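You operate a simulated robot arm through the tools that you are given. There is no shell and no other tool. Be economical: measure what you need, move in short steps, check, and stop when the job is done.

You run a simulated robot arm. Do the job below in one go: nothing can be reset, and whatever is moved stays where it is left.

Task
Seat the green framed lens in the short rail's holder and focus the screen to a crisp bar.
Fine: holder at the 8 cm mark, rail lamp on for it and off afterwards, other lenses and the shutter left alone.

Only the result counts: the job must be done as asked and must still hold three seconds after the hand-in. Knocking over, shifting, dropping, spilling or breaking anything else fails it.

Robot
A 6-joint arm with a two-finger parallel gripper, fixed in place. Base frame: the origin is at the foot of the arm, x ahead of it, y to its left, z up; the work surface is at about z = 0.806. Readings come in m, degrees, newtons and seconds.
With the tool pointing down near the work surface it reaches from about 0.26 to 0.68 m from the base axis. Its first joint turns from -66.0 to 66.0 degrees. Payload 2.9 kg.
Tool frame: the origin (TCP) lies between the finger pads and is the grasp point; the fingertips stand 0.03 m ahead of it; z points along the fingers, y is the line along which they close. Largest opening 0.11 m; finger width 0.02, thickness 0.01; the body of the gripper, 0.048 by 0.112 m, starts 0.055 m behind the TCP.
Orientation is told as [roll, pitch, yaw] about the base's x, y, z axes, in that order, counted from this pose: with the fingers straight down and closing along the base's y, the tool's x points along the base's -x, its y along +y and its z along -z.

Tools
- The arm moves only by the tool nudge_tool. Its argument "commands" is a list of rows, each an object of numbers (a shift or turn left out is 0, a gripper value left out holds the last): "gripper": the closure in counts, from 0 (fully open) to 255 (shut); "x", "y", "z": the shift along the tool's x, y, z in units of 300 mm (1.0 is 300 mm); "ax", "ay", "az": the turn, a rotation vector about the tool's x, y, z in units of 45 degrees (1.0 is 45 degrees). In form: [{"gripper": .., "x": .., "y": .., "z": .., "ax": .., "ay": .., "az": ..}, ...]. A call has 1 to 12 rows; each row is the pose to reach, as a shift and turn from the pose commanded when the call began, along the tool's axes at that moment. A call with a number of a shift or a turn outside -1 to 1 is refused whole. Each row takes 0.2 s and may step no farther than 0.05 m and 8.6 degrees from the row before; otherwise, or with a gripper value out of range, the whole call is refused. Where a pose cannot be reached the arm comes as near as it can. A force on the tool above 50 N (or 10 N above the force at the start of the call, whichever is more), or a blocked arm, ends the call early, and 0.2 s more pass. Each finger travels about 0.108 m/s and halts on what it meets, pressing with about 44 N; the grip force reading is that of the motor and also rises with nothing between the fingers. The clock runs only during rows and for 0.2 s after the last one: add rows that repeat a pose to give the fingers time. It gives the time, the measured TCP pose, the force on the tool (base axes), the opening and the grip force at its end, in the units of the frame above (readings bear some noise).
- Cameras (640 x 400 px; columns grow to the right, rows downward): "scene" is fixed at [0.0843, 0.4354, 1.3947]; the picture's right is [-0.71, -0.71, 0.00], its down [-0.35, 0.35, -0.87] and it looks along [0.62, -0.62, -0.49] (base axes); focal length 356 px, centre (320, 200). "wrist" rides on the gripper at [-0.036, 0, -0.057] in the tool frame; the picture's right is [0.00, -1.00, 0.00], its down [0.97, 0.00, -0.24] and it looks along [0.24, 0.00, 0.97] (tool axes); focal length 218 px, centre (320, 200). There is no depth. A picture from a camera that has moved, and an enlarged one, comes with that camera's place and axes in the base frame and with its lens.
- grab_frame(camera): a new picture of that camera. The clock stands still meanwhile.
- close_up(camera, box): a new picture of the part [left, top, right, bottom] of that camera's present view, enlarged. The clock stands still meanwhile.
- finish_job(): hands the job in; it is judged then, once.

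Go step by step. Nothing tells you positions but the pictures and the camera data: compare them with the known pose of the tool, close in by small moves and look again before you grip or let go. The budget is 120 turns and 68 pictures, counting those below and the enlarged ones. Unless the task says otherwise, let go and move clear before handing in, and close with one line.

The tools are called after "Emit:" as name(argument=value, ...) on one line, values as JSON. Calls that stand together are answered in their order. nudge_tool: Moves the arm, as the interface text tells. Its arguments: {"type":"object","properties":{"commands":{"type":"array","items":{"type":"object","properties":{"gripper":{"type":"number"},"x":{"type":"number"},"y":{"type":"number"},"z":{"type":"number"},"ax":{"type":"number"},"ay":{"type":"number"},"az":{"type":"number"}}}}},"required":["commands"]} The other tools are called the same way: grab_frame (camera) takes a picture; close_up (camera, box) takes an enlarged picture of a part of a camera's view; finish_job () hands the job in.

At the start:

```text
time: 0.0
tcp_pos: [0.4209, 0.1815, 1.1807]
tcp_rot: [0.0, 0.0, 0.0]
force: [-0.2, 0.2, 0.4]
finger_gap: 0.1099
grasp_force: 0.0
```

scene: 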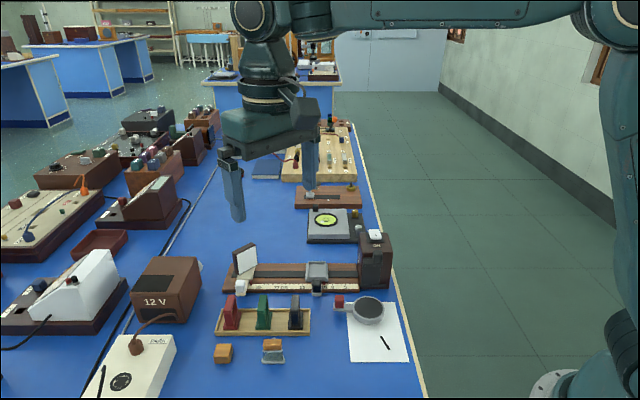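
wrist: 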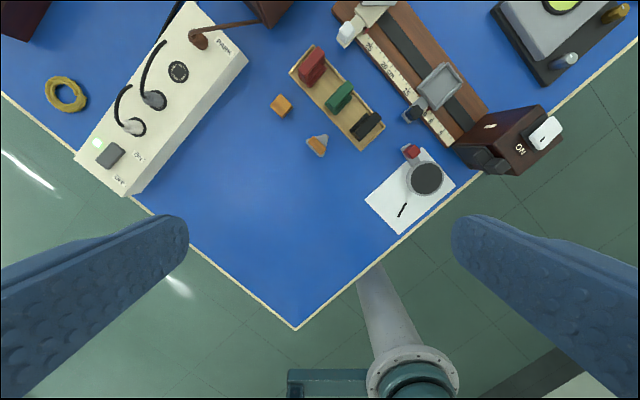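

I see a short rail with a lamp box, a holder and a screen, and a lens tray with red, green and black framed lenses. I'll look closer first.

Emit:
close_up(camera="scene", box=[200, 220, 420, 370])

Emit:
close_up(camera="wrist", box=[260, 0, 580, 200])

```text
2.67 times, centred on (310, 295) of scene
camera zoom: at [0.0843, 0.4354, 1.3947], right [-0.71, -0.71, 0.0], down [-0.35, 0.35, -0.87], along [0.62, -0.62, -0.49], focal length 948 px, centre (347, -53)
```

zoom: 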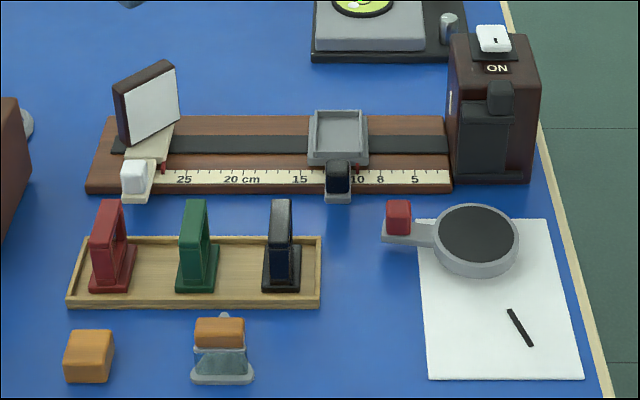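

```text
2.00 times, centred on (420, 100) of wrist
camera zoom: at [0.4567, 0.1815, 1.2389], right [0.0, -1.0, 0.0], down [-0.97, 0.0, 0.24], along [-0.24, 0.0, -0.97], focal length 436 px, centre (120, 400)
```

zoom: 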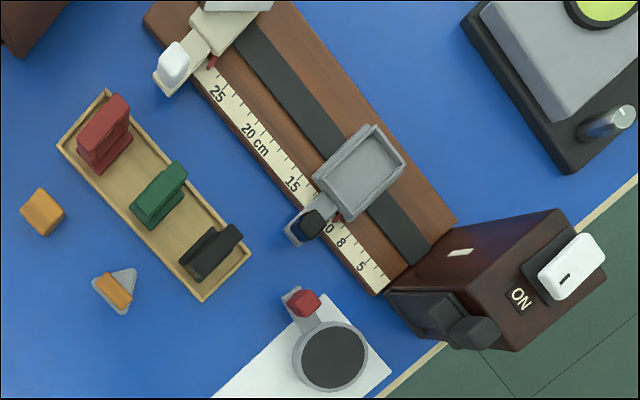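

The rail runs at about 45° in base x–y, with the lamp at its low end. I'll turn the gripper +45° and move in above the bench to see details.

Emit:
nudge_tool(commands=[{"x": -0.078, "y": -0.045, "z": 0.045, "az": -0.167}, {"x": -0.156, "y": -0.09, "z": 0.09, "az": -0.333}, {"x": -0.233, "y": -0.133, "z": 0.133, "az": -0.5}, {"x": -0.311, "y": -0.178, "z": 0.178, "az": -0.667}, {"x": -0.389, "y": -0.222, "z": 0.222, "az": -0.833}, {"x": -0.467, "y": -0.267, "z": 0.267, "az": -1.0}, {"x": -0.467, "y": -0.267, "z": 0.267, "az": -1.0}])

Emit:
grab_frame(camera="wrist")

Emit:
close_up(camera="scene", box=[330, 220, 410, 350])

```text
time: 1.6
tcp_pos: [0.5603, 0.1017, 1.1013]
tcp_rot: [0.0, 0.0, 45.0]
force: [-0.4, -1.2, 0.3]
finger_gap: 0.11
grasp_force: 0.1
```

```text
63 pictures are left
camera wrist: at [0.5858, 0.1272, 1.1581], right [0.71, -0.71, 0.0], down [-0.69, -0.69, 0.24], along [-0.17, -0.17, -0.97], focal length 218 px, centre (320, 200)
```

wrist: 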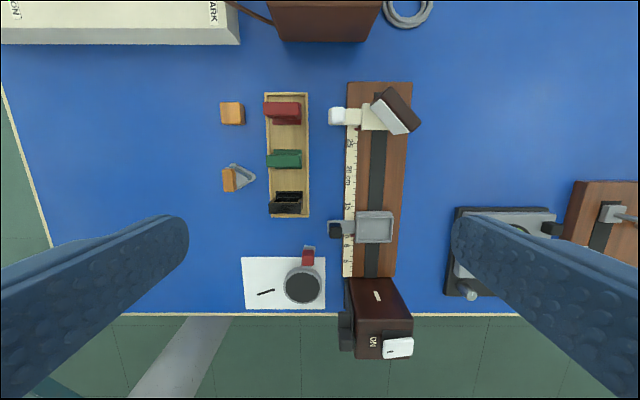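

```text
3.08 times, centred on (370, 285) of scene
camera zoom: at [0.0843, 0.4354, 1.3947], right [-0.71, -0.71, 0.0], down [-0.35, 0.35, -0.87], along [0.62, -0.62, -0.49], focal length 1094 px, centre (166, -62)
```

zoom: 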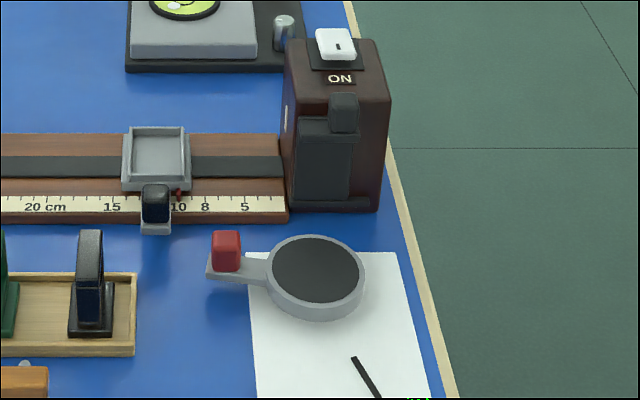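

The tool is aligned with the rail. I'll zoom in on the rail scale, the holder and the lenses.

Emit:
close_up(camera="wrist", box=[320, 180, 440, 370])

Emit:
close_up(camera="wrist", box=[250, 80, 430, 230])

Emit:
close_up(camera="scene", box=[350, 225, 400, 260])

```text
2.11 times, centred on (380, 275) of wrist
camera zoom: at [0.5858, 0.1272, 1.1581], right [0.71, -0.71, 0.0], down [-0.69, -0.69, 0.24], along [-0.17, -0.17, -0.97], focal length 460 px, centre (194, 42)
```

zoom: 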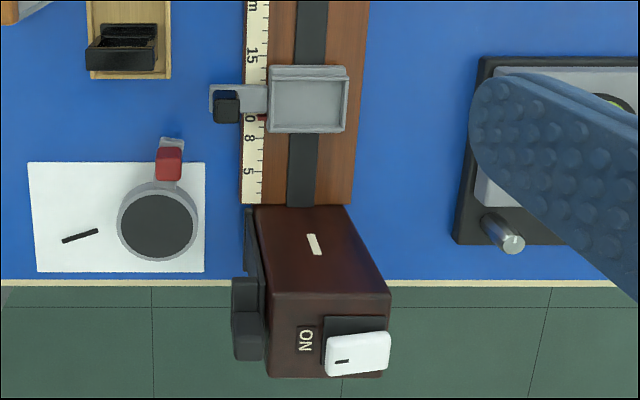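

```text
2.67 times, centred on (340, 155) of wrist
camera zoom: at [0.5858, 0.1272, 1.1581], right [0.71, -0.71, 0.0], down [-0.69, -0.69, 0.24], along [-0.17, -0.17, -0.97], focal length 582 px, centre (267, 320)
```

zoom: 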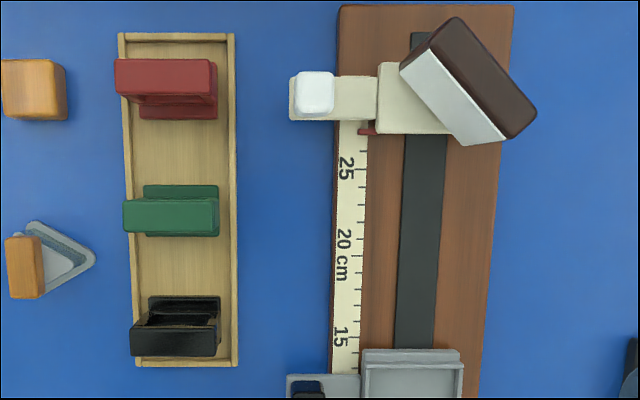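

```text
11.43 times, centred on (375, 242) of scene
camera zoom: at [0.0843, 0.4354, 1.3947], right [-0.71, -0.71, 0.0], down [-0.35, 0.35, -0.87], along [0.62, -0.62, -0.49], focal length 4065 px, centre (-309, -286)
```

zoom: 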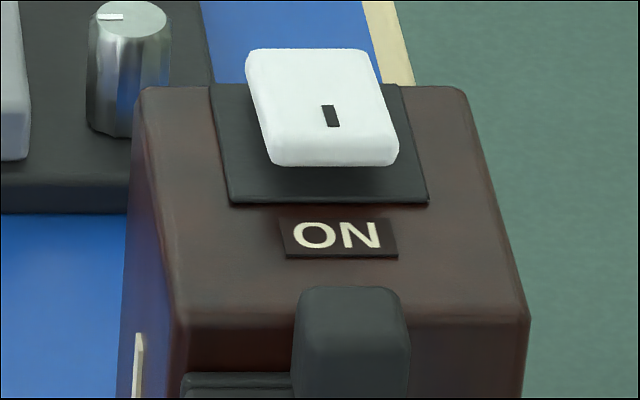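

I'll bring the gripper over the holder's black handle, partly closed, to measure the handle and the pointer up close.

Emit:
nudge_tool(commands=[{"gripper": 150, "x": 0.06, "y": -0.015, "z": 0.09}, {"x": 0.12, "y": -0.03, "z": 0.18}, {"x": 0.18, "y": -0.046, "z": 0.28}, {"x": 0.24, "y": -0.062, "z": 0.38}, {"x": 0.293, "y": -0.077, "z": 0.467}, {"x": 0.293, "y": -0.077, "z": 0.467}])

Emit:
grab_frame(camera="wrist")

Emit:
close_up(camera="scene", box=[270, 235, 410, 325])

```text
time: 3.0
tcp_pos: [0.5142, 0.0223, 0.9611]
tcp_rot: [0.0, 0.0, 45.0]
force: [-0.3, 0.5, -0.2]
finger_gap: 0.0453
grasp_force: 0.1
```

```text
58 pictures are left
camera wrist: at [0.54, 0.047, 1.0187], right [0.71, -0.71, 0.0], down [-0.69, -0.69, 0.24], along [-0.17, -0.17, -0.97], focal length 218 px, centre (320, 200)
```

wrist: 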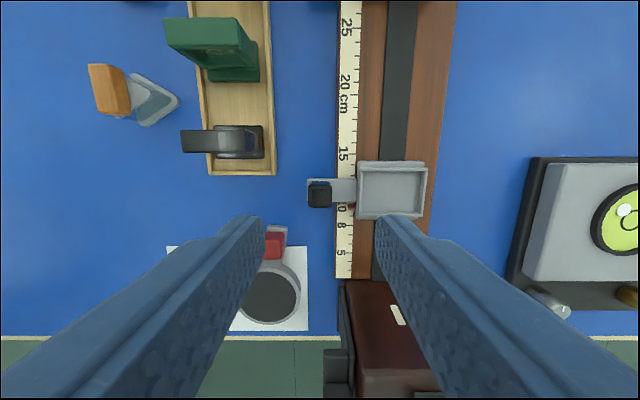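

```text
4.44 times, centred on (340, 280) of scene
camera zoom: at [0.0843, 0.4354, 1.3947], right [-0.71, -0.71, 0.0], down [-0.35, 0.35, -0.87], along [0.62, -0.62, -0.49], focal length 1581 px, centre (231, -156)
```

zoom: 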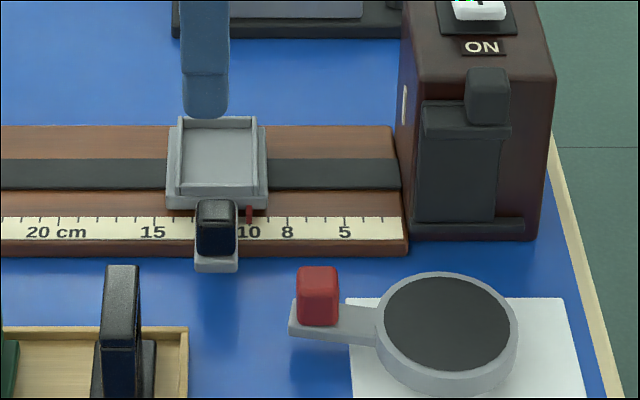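

Emit:
close_up(camera="wrist", box=[290, 130, 450, 290])

```text
2.50 times, centred on (370, 210) of wrist
camera zoom: at [0.54, 0.047, 1.0187], right [0.71, -0.71, 0.0], down [-0.69, -0.69, 0.24], along [-0.17, -0.17, -0.97], focal length 546 px, centre (195, 175)
```

zoom: 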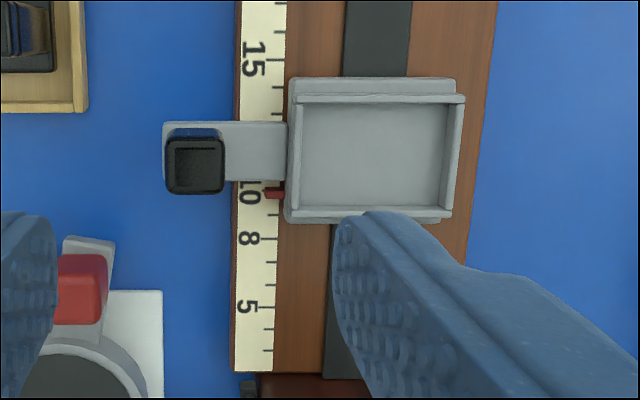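

The pointer reads about 10.0. I'll lower onto the handle, with a 3 cm opening across the rail, and then check.

Emit:
nudge_tool(commands=[{"gripper": 185, "x": 0.009, "y": -0.003, "z": 0.1}, {"x": 0.009, "y": -0.003, "z": 0.2}, {"x": 0.009, "y": -0.003, "z": 0.3}, {"x": 0.009, "y": -0.003, "z": 0.343}, {"x": 0.009, "y": -0.003, "z": 0.343}])

Emit:
close_up(camera="scene", box=[270, 235, 410, 325])

Emit:
grab_frame(camera="wrist")

```text
time: 4.2
tcp_pos: [0.5135, 0.0201, 0.8582]
tcp_rot: [-0.1, 0.1, 45.0]
force: [-0.2, 0.2, -0.8]
finger_gap: 0.0303
grasp_force: 0.1
```

```text
4.44 times, centred on (340, 280) of scene
camera zoom: at [0.0843, 0.4354, 1.3947], right [-0.71, -0.71, 0.0], down [-0.35, 0.35, -0.87], along [0.62, -0.62, -0.49], focal length 1581 px, centre (231, -156)
```

zoom: 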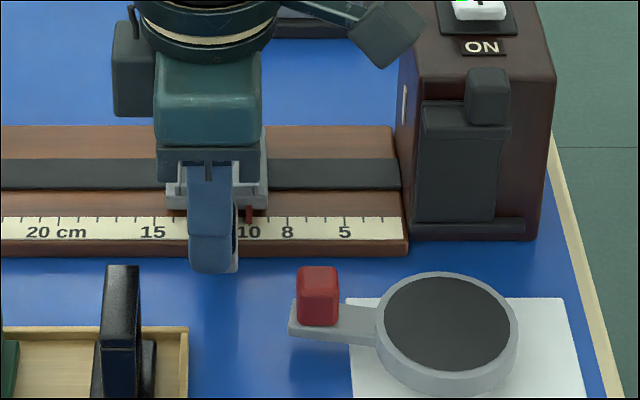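

```text
54 pictures are left
camera wrist: at [0.539, 0.0461, 0.9161], right [0.71, -0.71, 0.0], down [-0.69, -0.69, 0.24], along [-0.17, -0.17, -0.97], focal length 218 px, centre (320, 200)
```

wrist: 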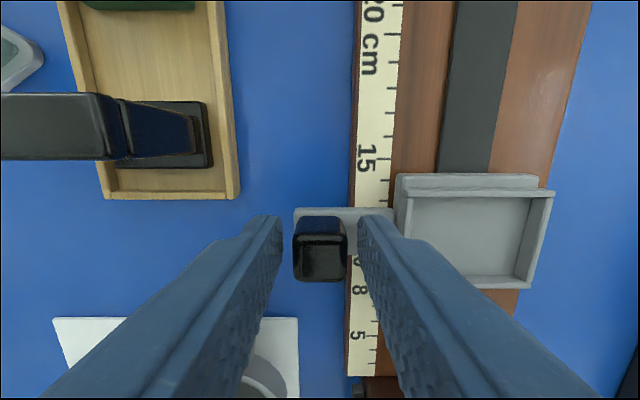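

Emit:
nudge_tool(commands=[{"gripper": 255}, {"gripper": 255}, {"gripper": 255}])

Emit:
grab_frame(camera="scene")

```text
time: 5.0
tcp_pos: [0.5142, 0.0203, 0.8589]
tcp_rot: [0.0, 0.0, 44.9]
force: [1.5, 0.6, -4.7]
finger_gap: 0.0202
grasp_force: 45.0
```

```text
53 pictures are left
```

scene: 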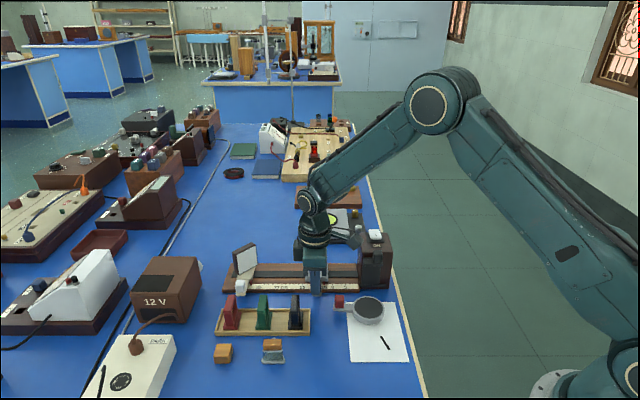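

Emit:
close_up(camera="scene", box=[280, 170, 400, 300])

```text
3.08 times, centred on (340, 235) of scene
camera zoom: at [0.0844, 0.4354, 1.3947], right [-0.71, -0.71, 0.0], down [-0.35, 0.35, -0.87], along [0.62, -0.62, -0.49], focal length 1094 px, centre (258, 92)
```

zoom: 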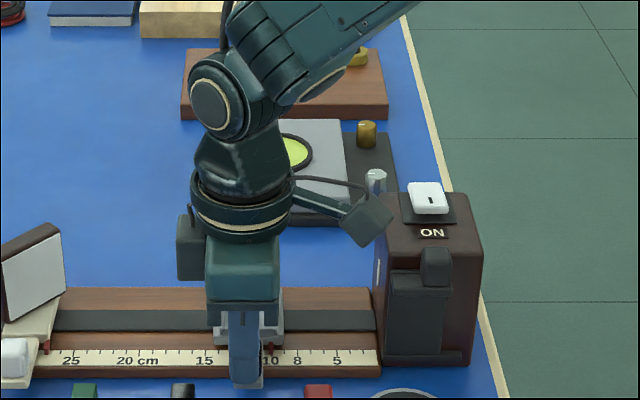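

The fingers hold the handle, and the bracket on the wrist should clear the lamp box. I'll slide 1 cm first and check.

Emit:
nudge_tool(commands=[{"x": 0.01}, {"x": 0.02}, {"x": 0.033}, {"x": 0.033}])

Emit:
close_up(camera="scene", box=[280, 200, 400, 300])

```text
time: 6.0
tcp_pos: [0.5071, 0.0133, 0.8584]
tcp_rot: [0.0, 0.1, 45.1]
force: [-1.9, 4.3, -1.0]
finger_gap: 0.0198
grasp_force: 45.3
```

```text
4.00 times, centred on (340, 250) of scene
camera zoom: at [0.0843, 0.4355, 1.3947], right [-0.71, -0.71, 0.0], down [-0.35, 0.35, -0.87], along [0.62, -0.62, -0.49], focal length 1423 px, centre (240, 0)
```

zoom: 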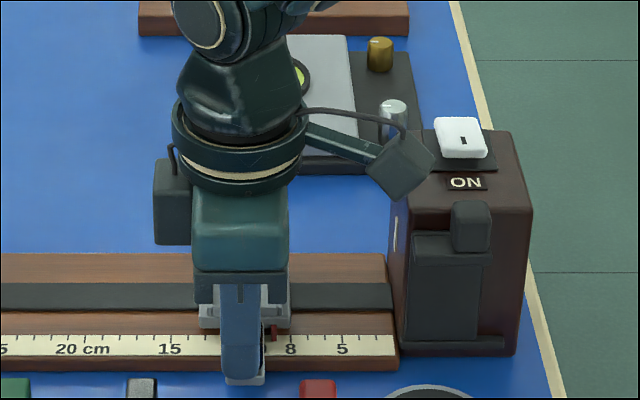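

Emit:
nudge_tool(commands=[{"x": 0.01}, {"x": 0.02}, {"x": 0.03}, {"x": 0.03}])

Emit:
close_up(camera="scene", box=[320, 270, 380, 310])

Emit:
grab_frame(camera="wrist")

```text
time: 7.0
tcp_pos: [0.5009, 0.0068, 0.8591]
tcp_rot: [0.0, 0.0, 45.1]
force: [-3.1, 4.2, -4.9]
finger_gap: 0.0198
grasp_force: 45.4
```

```text
10.00 times, centred on (350, 290) of scene
camera zoom: at [0.0843, 0.4356, 1.3947], right [-0.71, -0.71, 0.0], down [-0.35, 0.35, -0.87], along [0.62, -0.62, -0.49], focal length 3557 px, centre (20, -700)
```

zoom: 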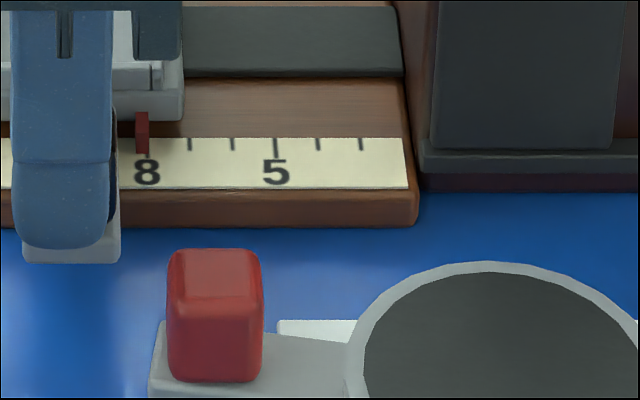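

```text
49 pictures are left
camera wrist: at [0.5256, 0.0326, 0.9161], right [0.71, -0.71, 0.0], down [-0.69, -0.69, 0.24], along [-0.17, -0.17, -0.97], focal length 218 px, centre (320, 200)
```

wrist: 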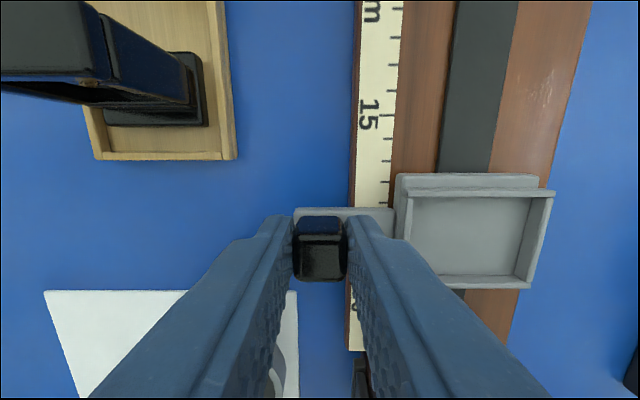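

The pointer is about 1 mm short of the 8 mark (reads ~8.1). I'll make a small correction.

Emit:
nudge_tool(commands=[{"x": 0.0033}, {"x": 0.0033}])

Emit:
close_up(camera="scene", box=[335, 280, 365, 300])

```text
time: 7.6
tcp_pos: [0.4995, 0.0062, 0.8576]
tcp_rot: [0.0, 0.1, 45.0]
force: [-1.7, 4.7, -8.0]
finger_gap: 0.0199
grasp_force: 45.6
```

```text
16.00 times, centred on (350, 290) of scene
camera zoom: at [0.0844, 0.4355, 1.3947], right [-0.71, -0.71, 0.0], down [-0.35, 0.35, -0.87], along [0.62, -0.62, -0.49], focal length 5691 px, centre (-160, -1240)
```

zoom: 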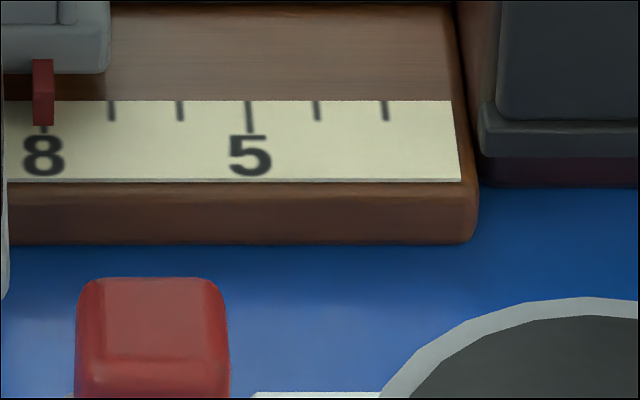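

Pointer is on 8. I'll release, rise and move over the green lens.

Emit:
nudge_tool(commands=[{"gripper": 188}, {"gripper": 188}, {"z": -0.08}, {"z": -0.2}, {"z": -0.34}, {"z": -0.45, "x": -0.05, "y": 0.03}, {"gripper": 70, "z": -0.45, "x": -0.18, "y": 0.1}, {"z": -0.45, "x": -0.31, "y": 0.17}, {"z": -0.45, "x": -0.433, "y": 0.234}, {"z": -0.45, "x": -0.433, "y": 0.234}])

Emit:
grab_frame(camera="wrist")

Emit:
close_up(camera="scene", box=[205, 230, 415, 370])

```text
time: 9.8
tcp_pos: [0.5418, 0.1484, 0.9933]
tcp_rot: [0.0, 0.0, 45.0]
force: [-0.3, -0.4, -0.3]
finger_gap: 0.0798
grasp_force: 0.1
```

```text
47 pictures are left
camera wrist: at [0.5678, 0.1752, 1.0499], right [0.71, -0.71, 0.0], down [-0.69, -0.69, 0.24], along [-0.17, -0.17, -0.97], focal length 218 px, centre (320, 200)
```

wrist: 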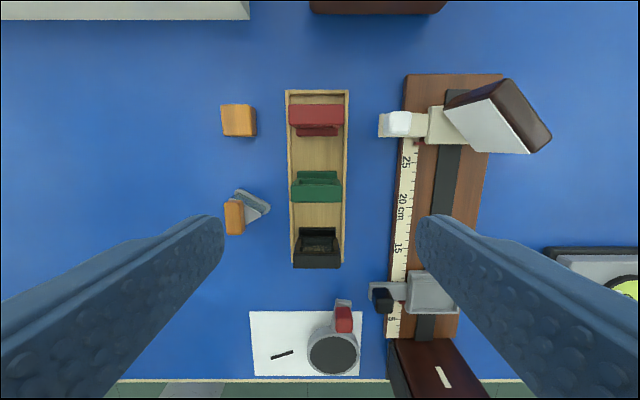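

```text
2.86 times, centred on (310, 300) of scene
camera zoom: at [0.0843, 0.4355, 1.3947], right [-0.71, -0.71, 0.0], down [-0.35, 0.35, -0.87], along [0.62, -0.62, -0.49], focal length 1016 px, centre (349, -86)
```

zoom: 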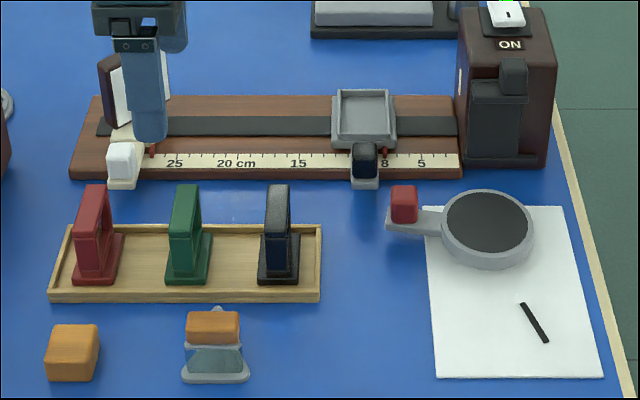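

Emit:
close_up(camera="wrist", box=[270, 150, 370, 220])

```text
5.71 times, centred on (320, 185) of wrist
camera zoom: at [0.5678, 0.1752, 1.0499], right [0.71, -0.71, 0.0], down [-0.69, -0.69, 0.24], along [-0.17, -0.17, -0.97], focal length 1247 px, centre (320, 286)
```

zoom: 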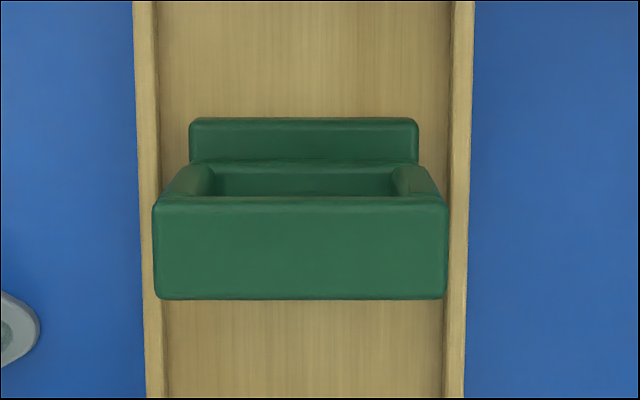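

The lens is centred slightly left. I'll descend and grip the frame sides across its width.

Emit:
nudge_tool(commands=[{"y": 0.012, "z": 0.1}, {"y": 0.012, "z": 0.2}, {"y": 0.012, "z": 0.3}, {"y": 0.012, "z": 0.39}, {"y": 0.012, "z": 0.428}, {"y": 0.012, "z": 0.428}])

Emit:
grab_frame(camera="wrist")

Emit:
close_up(camera="scene", box=[205, 230, 345, 330])

```text
time: 11.2
tcp_pos: [0.539, 0.1507, 0.8638]
tcp_rot: [0.0, 0.0, 45.1]
force: [0.5, 0.2, 0.0]
finger_gap: 0.0796
grasp_force: 0.0
```

```text
44 pictures are left
camera wrist: at [0.5637, 0.1766, 0.9214], right [0.71, -0.71, 0.0], down [-0.69, -0.69, 0.24], along [-0.17, -0.17, -0.97], focal length 218 px, centre (320, 200)
```

wrist: 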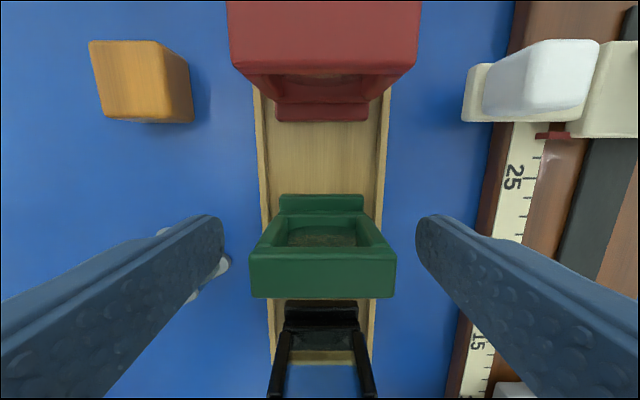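

```text
4.00 times, centred on (275, 280) of scene
camera zoom: at [0.0843, 0.4354, 1.3947], right [-0.71, -0.71, 0.0], down [-0.35, 0.35, -0.87], along [0.62, -0.62, -0.49], focal length 1423 px, centre (500, -120)
```

zoom: 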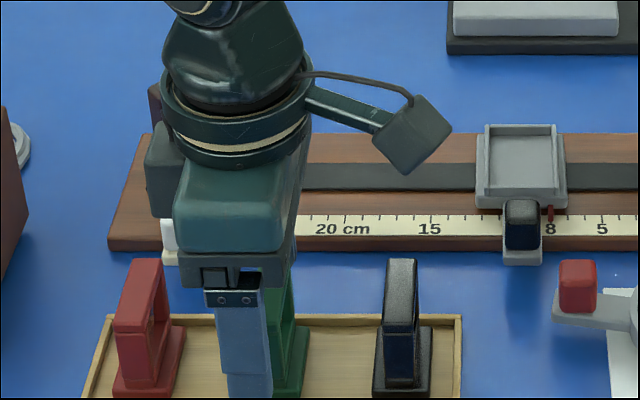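

By triangulation the frame centre is about 3 mm toward the lamp from the TCP. I'll correct that, then close and lift a little.

Emit:
nudge_tool(commands=[{"x": 0.01, "z": 0.007}, {"x": 0.01, "z": 0.007, "gripper": 255}, {"x": 0.01, "z": 0.007}, {"x": 0.01, "z": 0.007}, {"x": 0.01, "z": -0.05}, {"x": 0.01, "z": -0.15}, {"x": 0.01, "z": -0.25}, {"x": 0.01, "z": -0.25}])

Emit:
grab_frame(camera="wrist")

Emit:
close_up(camera="scene", box=[205, 180, 415, 320])

```text
time: 13.0
tcp_pos: [0.5374, 0.1469, 0.9412]
tcp_rot: [0.0, 0.0, 45.0]
force: [-0.5, 0.0, -1.7]
finger_gap: 0.0454
grasp_force: 44.0
```

```text
42 pictures are left
camera wrist: at [0.5624, 0.1732, 0.998], right [0.71, -0.71, 0.0], down [-0.69, -0.69, 0.24], along [-0.17, -0.17, -0.97], focal length 218 px, centre (320, 200)
```

wrist: 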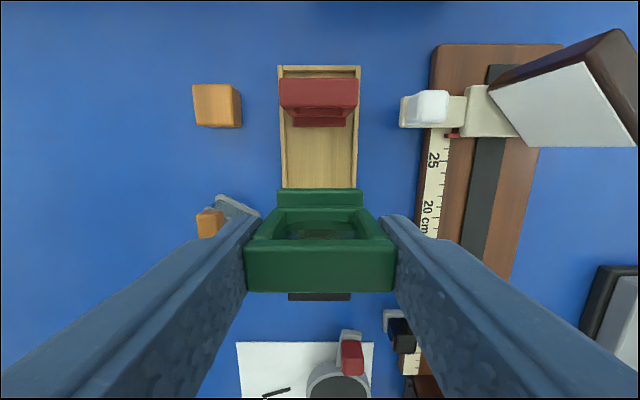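

```text
2.86 times, centred on (310, 250) of scene
camera zoom: at [0.0843, 0.4354, 1.3947], right [-0.71, -0.71, 0.0], down [-0.35, 0.35, -0.87], along [0.62, -0.62, -0.49], focal length 1016 px, centre (349, 57)
```

zoom: 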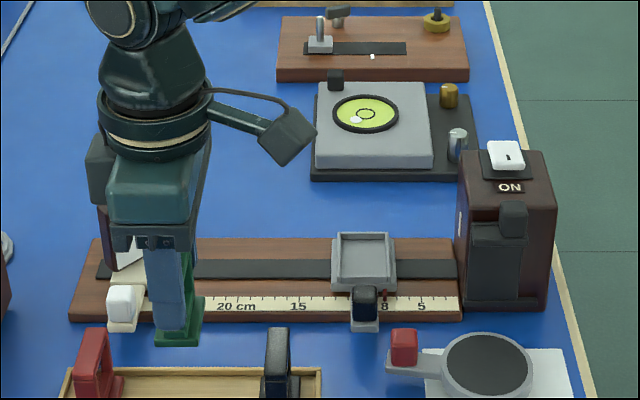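

The lens is held. I'll carry it high to a spot where the wrist camera looks straight down on the holder, to fix its centre exactly.

Emit:
nudge_tool(commands=[{"z": -0.1}, {"z": -0.2}, {"x": 0.09, "y": -0.07, "z": -0.2}, {"x": 0.18, "y": -0.14, "z": -0.2}, {"x": 0.27, "y": -0.21, "z": -0.2}, {"x": 0.36, "y": -0.28, "z": -0.2}, {"x": 0.45, "y": -0.35, "z": -0.2}, {"x": 0.547, "y": -0.413, "z": -0.2}, {"x": 0.547, "y": -0.413, "z": -0.2}, {"x": 0.547, "y": -0.413, "z": -0.2}])

Emit:
grab_frame(camera="wrist")

Emit:
close_up(camera="wrist", box=[240, 80, 400, 200])

```text
time: 15.2
tcp_pos: [0.508, -0.0545, 1.0008]
tcp_rot: [0.0, -0.1, 45.0]
force: [0.0, -0.2, 0.0]
finger_gap: 0.045
grasp_force: 44.3
```

```text
40 pictures are left
camera wrist: at [0.5336, -0.0293, 1.0587], right [0.71, -0.71, 0.0], down [-0.69, -0.69, 0.24], along [-0.17, -0.17, -0.97], focal length 218 px, centre (320, 200)
```

wrist: 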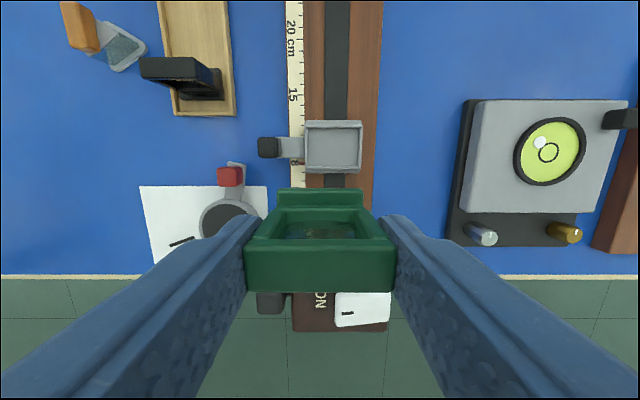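

```text
3.33 times, centred on (320, 140) of wrist
camera zoom: at [0.5336, -0.0293, 1.0587], right [0.71, -0.71, 0.0], down [-0.69, -0.69, 0.24], along [-0.17, -0.17, -0.97], focal length 728 px, centre (320, 400)
```

zoom: 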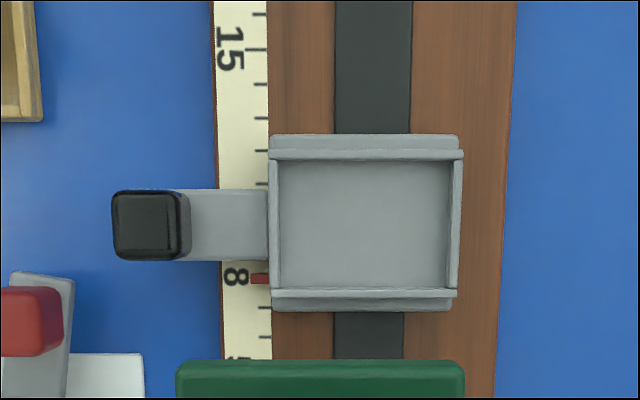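

The holder centre comes out at s≈0.355, r≈0.411 along and across the rail. I'll move over it and lower to just above the rim, then look.

Emit:
nudge_tool(commands=[{"x": -0.06, "y": -0.024}, {"x": -0.111, "y": -0.044}, {"x": -0.111, "y": -0.044, "z": 0.12}, {"x": -0.111, "y": -0.044, "z": 0.24}, {"x": -0.111, "y": -0.044, "z": 0.32}, {"x": -0.111, "y": -0.044, "z": 0.32}])

Emit:
close_up(camera="scene", box=[290, 220, 390, 310])

Emit:
close_up(camera="wrist", box=[200, 130, 440, 320])

```text
time: 16.6
tcp_pos: [0.5434, -0.0422, 0.9053]
tcp_rot: [0.0, -0.1, 44.9]
force: [-0.1, 1.1, 0.1]
finger_gap: 0.0454
grasp_force: 43.7
```

```text
4.44 times, centred on (340, 265) of scene
camera zoom: at [0.0843, 0.4354, 1.3947], right [-0.71, -0.71, 0.0], down [-0.35, 0.35, -0.87], along [0.62, -0.62, -0.49], focal length 1581 px, centre (231, -89)
```

zoom: 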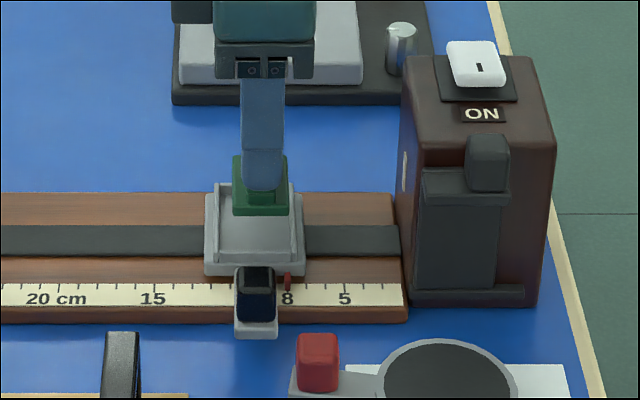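

```text
2.11 times, centred on (320, 225) of wrist
camera zoom: at [0.566, -0.0174, 0.9635], right [0.71, -0.71, 0.0], down [-0.69, -0.69, 0.24], along [-0.17, -0.17, -0.97], focal length 460 px, centre (320, 147)
```

zoom: 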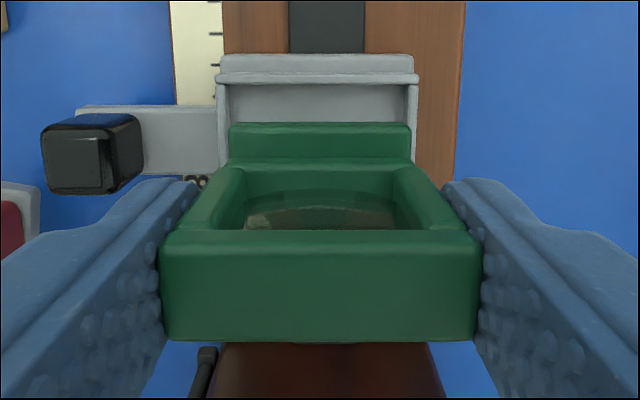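

Both views agree that the foot sits about 3 mm too close to the lamp side relative to the holder. I'll correct that and lower in small steps.

Emit:
nudge_tool(commands=[{"x": -0.01, "y": 0.003}, {"x": -0.01, "y": 0.003}, {"x": -0.01, "y": 0.003, "z": 0.02}, {"x": -0.01, "y": 0.003, "z": 0.04}, {"x": -0.01, "y": 0.003, "z": 0.055}, {"x": -0.01, "y": 0.003, "z": 0.055}])

Emit:
close_up(camera="scene", box=[310, 245, 370, 295])

Emit:
close_up(camera="wrist", box=[200, 130, 440, 320])

```text
time: 18.0
tcp_pos: [0.5421, -0.0396, 0.888]
tcp_rot: [0.1, 0.0, 45.0]
force: [0.5, 0.8, -1.6]
finger_gap: 0.0451
grasp_force: 44.1
```

```text
8.00 times, centred on (340, 270) of scene
camera zoom: at [0.0843, 0.4354, 1.3947], right [-0.71, -0.71, 0.0], down [-0.35, 0.35, -0.87], along [0.62, -0.62, -0.49], focal length 2846 px, centre (160, -360)
```

zoom: 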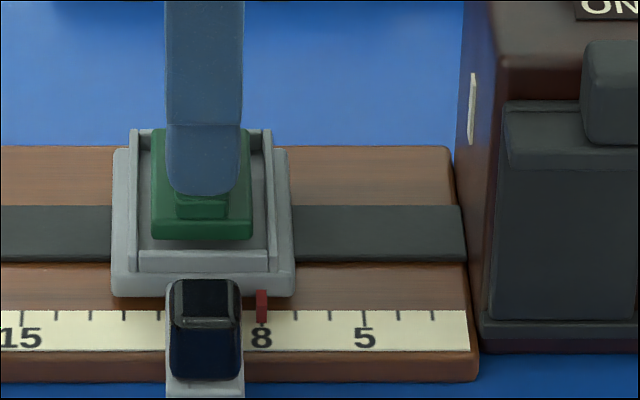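

```text
2.11 times, centred on (320, 225) of wrist
camera zoom: at [0.5674, -0.0141, 0.9456], right [0.71, -0.71, 0.0], down [-0.69, -0.69, 0.24], along [-0.17, -0.17, -0.97], focal length 460 px, centre (320, 147)
```

zoom: 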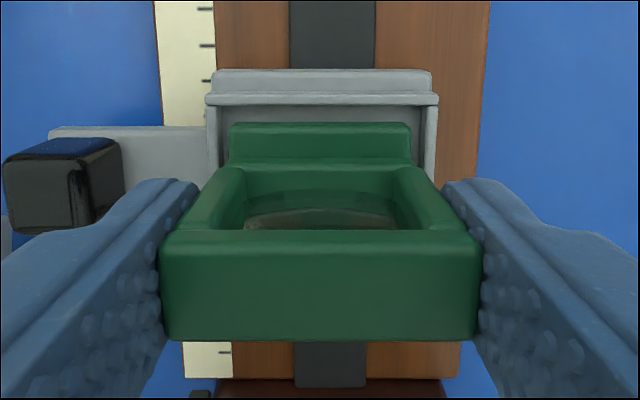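

The foot is centred in the holder. I'll keep lowering gently until contact.

Emit:
nudge_tool(commands=[{"z": 0.01}, {"z": 0.02}, {"z": 0.03}, {"z": 0.04}, {"z": 0.04}])

Emit:
close_up(camera="scene", box=[310, 245, 370, 295])

```text
time: 19.2
tcp_pos: [0.5447, -0.0379, 0.8788]
tcp_rot: [-0.3, -0.2, 45.1]
force: [-4.5, 7.8, 35.3]
finger_gap: 0.0455
grasp_force: 44.3
```

```text
8.00 times, centred on (340, 270) of scene
camera zoom: at [0.0836, 0.4356, 1.3947], right [-0.71, -0.71, 0.0], down [-0.35, 0.35, -0.87], along [0.62, -0.62, -0.49], focal length 2846 px, centre (160, -360)
```

zoom: 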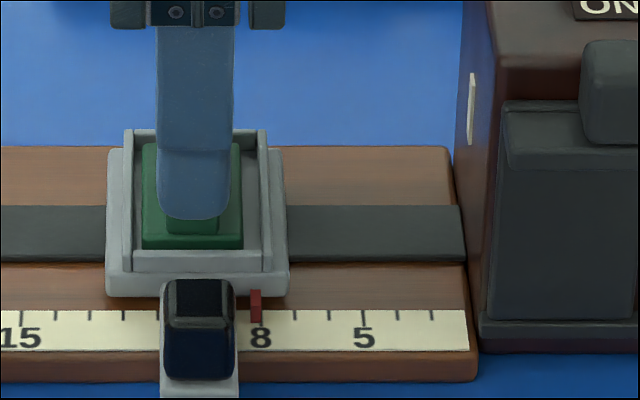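

Contact made: the foot is within the rim and the holder crept about 1.5 mm. I'll ease off the pressure, release and rise a bit, then inspect.

Emit:
nudge_tool(commands=[{"z": -0.009}, {"z": -0.009}, {"z": -0.009, "gripper": 225}, {"z": -0.009, "gripper": 80}, {"z": -0.009}, {"z": -0.1}, {"z": -0.2}, {"z": -0.3}, {"z": -0.3}])

Emit:
close_up(camera="scene", box=[310, 240, 370, 300])

Emit:
close_up(camera="wrist", box=[220, 120, 420, 280])

```text
time: 21.2
tcp_pos: [0.543, -0.0374, 0.9673]
tcp_rot: [0.0, 0.0, 45.0]
force: [0.6, -0.3, 0.8]
finger_gap: 0.0757
grasp_force: 0.0
```

```text
6.67 times, centred on (340, 270) of scene
camera zoom: at [0.0843, 0.4354, 1.3947], right [-0.71, -0.71, 0.0], down [-0.35, 0.35, -0.87], along [0.62, -0.62, -0.49], focal length 2371 px, centre (187, -267)
```

zoom: 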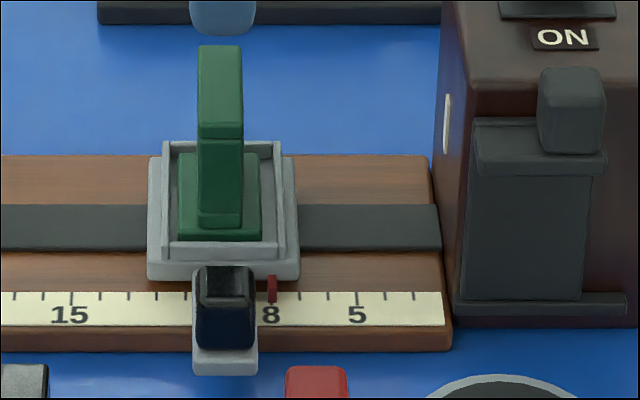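

```text
2.50 times, centred on (320, 200) of wrist
camera zoom: at [0.5672, -0.0128, 1.0252], right [0.71, -0.71, 0.0], down [-0.69, -0.69, 0.24], along [-0.17, -0.17, -0.97], focal length 546 px, centre (320, 200)
```

zoom: 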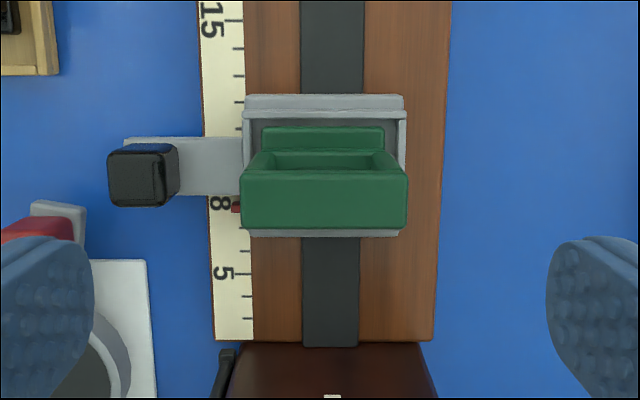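

The lens is seated and the pointer still reads 8. Next is the lamp switch, so I'll hover over it and look.

Emit:
nudge_tool(commands=[{"z": -0.14}, {"z": -0.27}, {"x": 0.1, "z": -0.27}, {"x": 0.2, "z": -0.27}, {"x": 0.3, "z": -0.27}, {"x": 0.408, "z": -0.27}, {"x": 0.408, "z": -0.27}])

Emit:
grab_frame(camera="wrist")

Emit:
close_up(camera="wrist", box=[250, 160, 390, 300])

```text
time: 22.8
tcp_pos: [0.457, -0.1274, 1.0463]
tcp_rot: [-0.1, 0.1, 45.1]
force: [0.0, -0.2, 0.1]
finger_gap: 0.0754
grasp_force: 0.0
```

```text
31 pictures are left
camera wrist: at [0.4817, -0.1017, 1.104], right [0.71, -0.71, 0.0], down [-0.69, -0.69, 0.24], along [-0.17, -0.17, -0.97], focal length 218 px, centre (320, 200)
```

wrist: 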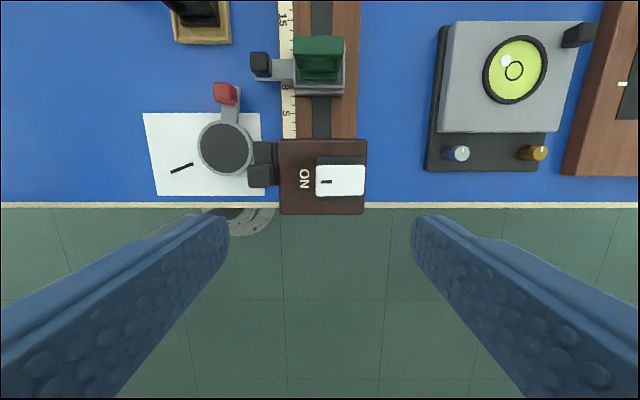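

```text
2.86 times, centred on (320, 230) of wrist
camera zoom: at [0.4817, -0.1017, 1.104], right [0.71, -0.71, 0.0], down [-0.69, -0.69, 0.24], along [-0.17, -0.17, -0.97], focal length 624 px, centre (320, 114)
```

zoom: 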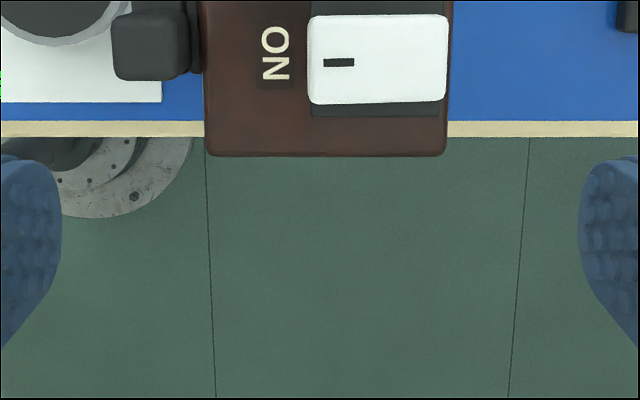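

The rocker centre is about s≈0.244, r≈0.428, with its ON end at r≈0.413. I'll close the fingers, descend above the ON end and check the height.

Emit:
nudge_tool(commands=[{"gripper": 255, "x": -0.036}, {"x": -0.036}, {"x": -0.036, "z": 0.1}, {"x": -0.036, "z": 0.2}, {"x": -0.036, "z": 0.26}, {"x": -0.036, "z": 0.26}])

Emit:
close_up(camera="scene", box=[340, 200, 410, 260])

```text
time: 24.2
tcp_pos: [0.464, -0.1192, 0.968]
tcp_rot: [0.0, 0.0, 45.0]
force: [-1.3, 0.3, 0.1]
finger_gap: 0.0001
grasp_force: 37.9
```

```text
6.67 times, centred on (375, 230) of scene
camera zoom: at [0.0843, 0.4354, 1.3947], right [-0.71, -0.71, 0.0], down [-0.35, 0.35, -0.87], along [0.62, -0.62, -0.49], focal length 2371 px, centre (-47, 0)
```

zoom: 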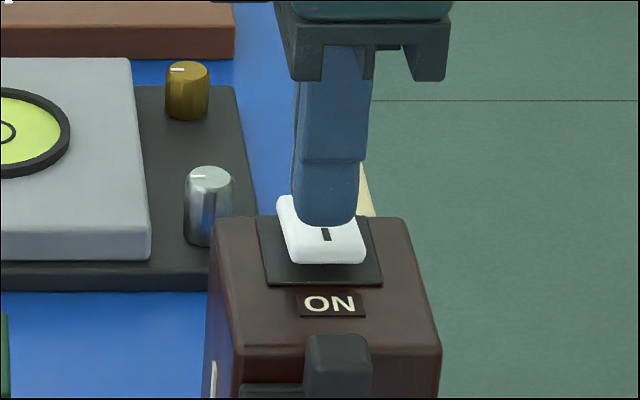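

The ON end sits higher, so the lamp is off and that end must go down. I'll press gently.

Emit:
nudge_tool(commands=[{"z": 0.007}, {"z": 0.014}, {"z": 0.02}, {"z": 0.027}, {"z": 0.033}])

Emit:
close_up(camera="scene", box=[210, 210, 410, 310])

```text
time: 25.4
tcp_pos: [0.4647, -0.1178, 0.958]
tcp_rot: [0.1, 0.0, 45.1]
force: [1.0, -0.4, 0.4]
finger_gap: 0.0
grasp_force: 37.5
```

```text
3.20 times, centred on (310, 260) of scene
camera zoom: at [0.0843, 0.4354, 1.3947], right [-0.71, -0.71, 0.0], down [-0.35, 0.35, -0.87], along [0.62, -0.62, -0.49], focal length 1138 px, centre (352, 8)
```

zoom: 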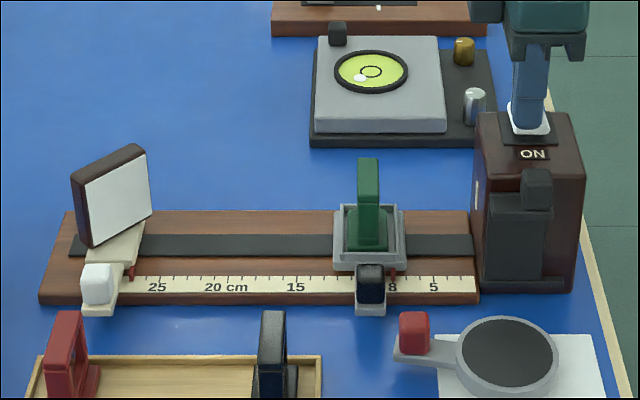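

No contact yet. I'll keep pressing in small steps.

Emit:
nudge_tool(commands=[{"z": 0.007}, {"z": 0.014}, {"z": 0.02}, {"z": 0.027}])

Emit:
close_up(camera="scene", box=[210, 200, 410, 310])

```text
time: 26.4
tcp_pos: [0.4642, -0.1177, 0.9519]
tcp_rot: [-0.1, -0.1, 44.9]
force: [-4.9, 2.6, 21.7]
finger_gap: 0.0
grasp_force: 37.9
```

```text
3.20 times, centred on (310, 255) of scene
camera zoom: at [0.0838, 0.4356, 1.3947], right [-0.71, -0.71, 0.0], down [-0.35, 0.35, -0.87], along [0.62, -0.62, -0.49], focal length 1138 px, centre (352, 24)
```

zoom: 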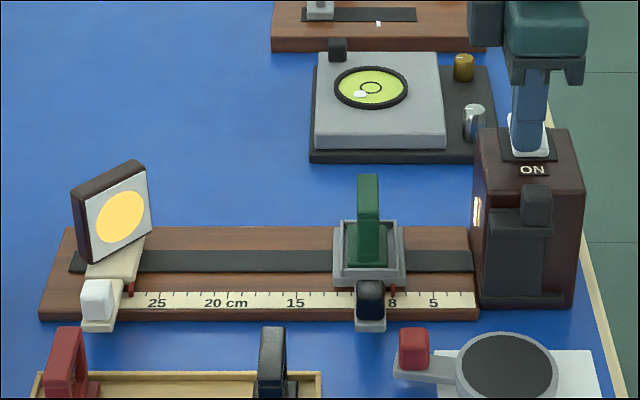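

The lamp lights and a blurred disc shows on the screen. I'll rise off the switch, then travel toward the screen's white handle while re-orienting so that the fingers close along the rail.

Emit:
nudge_tool(commands=[{"z": -0.12}, {"z": -0.24}, {"z": -0.367}, {"x": -0.083, "y": 0.055, "z": -0.367, "az": 0.167}, {"x": -0.167, "y": 0.11, "z": -0.367, "az": 0.333}, {"x": -0.25, "y": 0.167, "z": -0.367, "az": 0.5}, {"x": -0.333, "y": 0.222, "z": -0.367, "az": 0.667}, {"x": -0.417, "y": 0.278, "z": -0.367, "az": 0.833}, {"x": -0.5, "y": 0.333, "z": -0.367, "az": 1.0, "gripper": 160}, {"x": -0.5, "y": 0.333, "z": -0.367, "az": 1.0}])

```text
time: 28.6
tcp_pos: [0.4989, 0.059, 1.0608]
tcp_rot: [0.0, 0.0, -0.1]
force: [0.8, 0.6, -0.1]
finger_gap: 0.0408
grasp_force: 0.0
```

Emit:
nudge_tool(commands=[{"x": -0.053, "y": 0.062, "az": 0.167}, {"x": -0.106, "y": 0.123, "az": 0.333}, {"x": -0.158, "y": 0.185, "az": 0.5}, {"x": -0.211, "y": 0.247, "az": 0.667}, {"x": -0.264, "y": 0.308, "az": 0.833}, {"x": -0.317, "y": 0.37, "az": 1.0}, {"x": -0.317, "y": 0.37, "az": 1.0}])

Emit:
grab_frame(camera="wrist")

Emit:
grab_frame(camera="scene")

```text
time: 30.2
tcp_pos: [0.5947, 0.1698, 1.0615]
tcp_rot: [0.0, 0.1, -45.1]
force: [0.2, 0.3, 0.9]
finger_gap: 0.0409
grasp_force: 0.1
```

```text
26 pictures are left
camera wrist: at [0.619, 0.1441, 1.1193], right [-0.71, -0.71, 0.0], down [-0.69, 0.69, 0.24], along [-0.17, 0.17, -0.97], focal length 218 px, centre (320, 200)
```

wrist: 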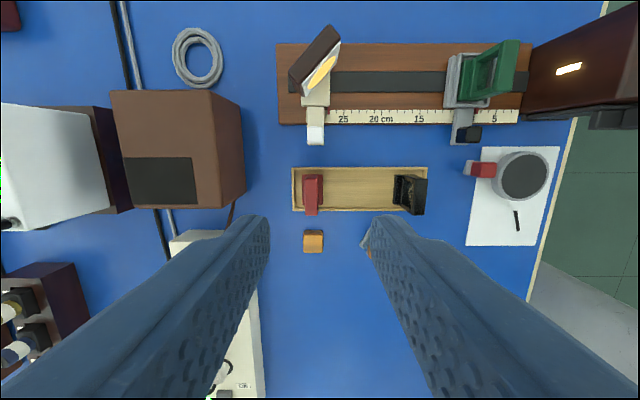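

```text
25 pictures are left
```

scene: 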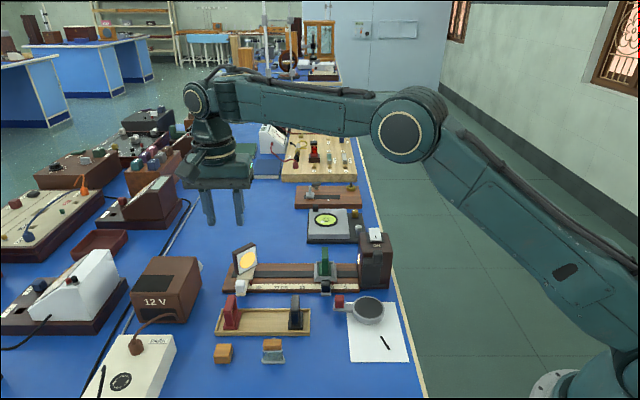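

The lamp stays on. I'll lean the gripper 25° away from the screen so that it clears, and lower it near the white handle.

Emit:
nudge_tool(commands=[{"x": 0.017, "y": 0.003, "ay": -0.139}, {"x": 0.034, "y": 0.006, "ay": -0.278}, {"x": 0.05, "y": 0.009, "ay": -0.417}, {"x": 0.067, "y": 0.0127, "ay": -0.556}, {"x": 0.067, "y": 0.0127, "z": 0.1, "ay": -0.556}, {"x": 0.067, "y": 0.0127, "z": 0.22, "ay": -0.556}, {"x": 0.067, "y": 0.0127, "z": 0.34, "ay": -0.556}, {"x": 0.067, "y": 0.0127, "z": 0.43, "ay": -0.556}, {"x": 0.067, "y": 0.0127, "z": 0.43, "ay": -0.556}])

Emit:
grab_frame(camera="wrist")

Emit:
close_up(camera="scene", box=[170, 170, 350, 330])

```text
time: 32.2
tcp_pos: [0.5827, 0.1875, 0.9319]
tcp_rot: [-0.1, -25.0, -45.0]
force: [0.2, -1.2, -0.5]
finger_gap: 0.0413
grasp_force: 0.0
```

```text
24 pictures are left
camera wrist: at [0.5888, 0.1807, 0.9993], right [-0.71, -0.71, 0.0], down [-0.69, 0.69, -0.19], along [0.14, -0.14, -0.98], focal length 218 px, centre (320, 200)
```

wrist: 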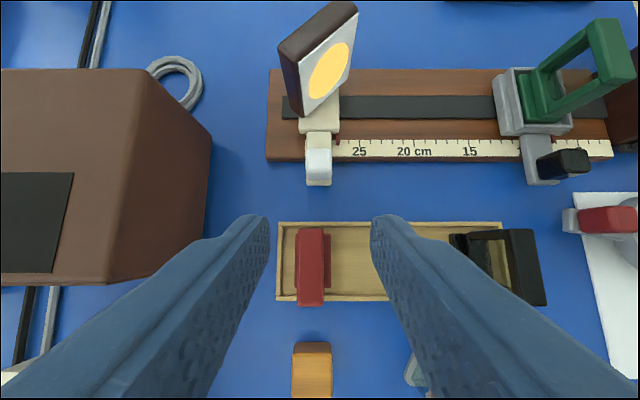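

```text
2.50 times, centred on (260, 250) of scene
camera zoom: at [0.0843, 0.4354, 1.3947], right [-0.71, -0.71, 0.0], down [-0.35, 0.35, -0.87], along [0.62, -0.62, -0.49], focal length 889 px, centre (470, 75)
```

zoom: 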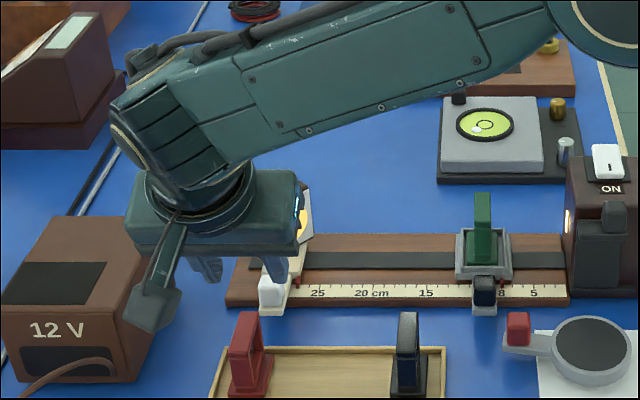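

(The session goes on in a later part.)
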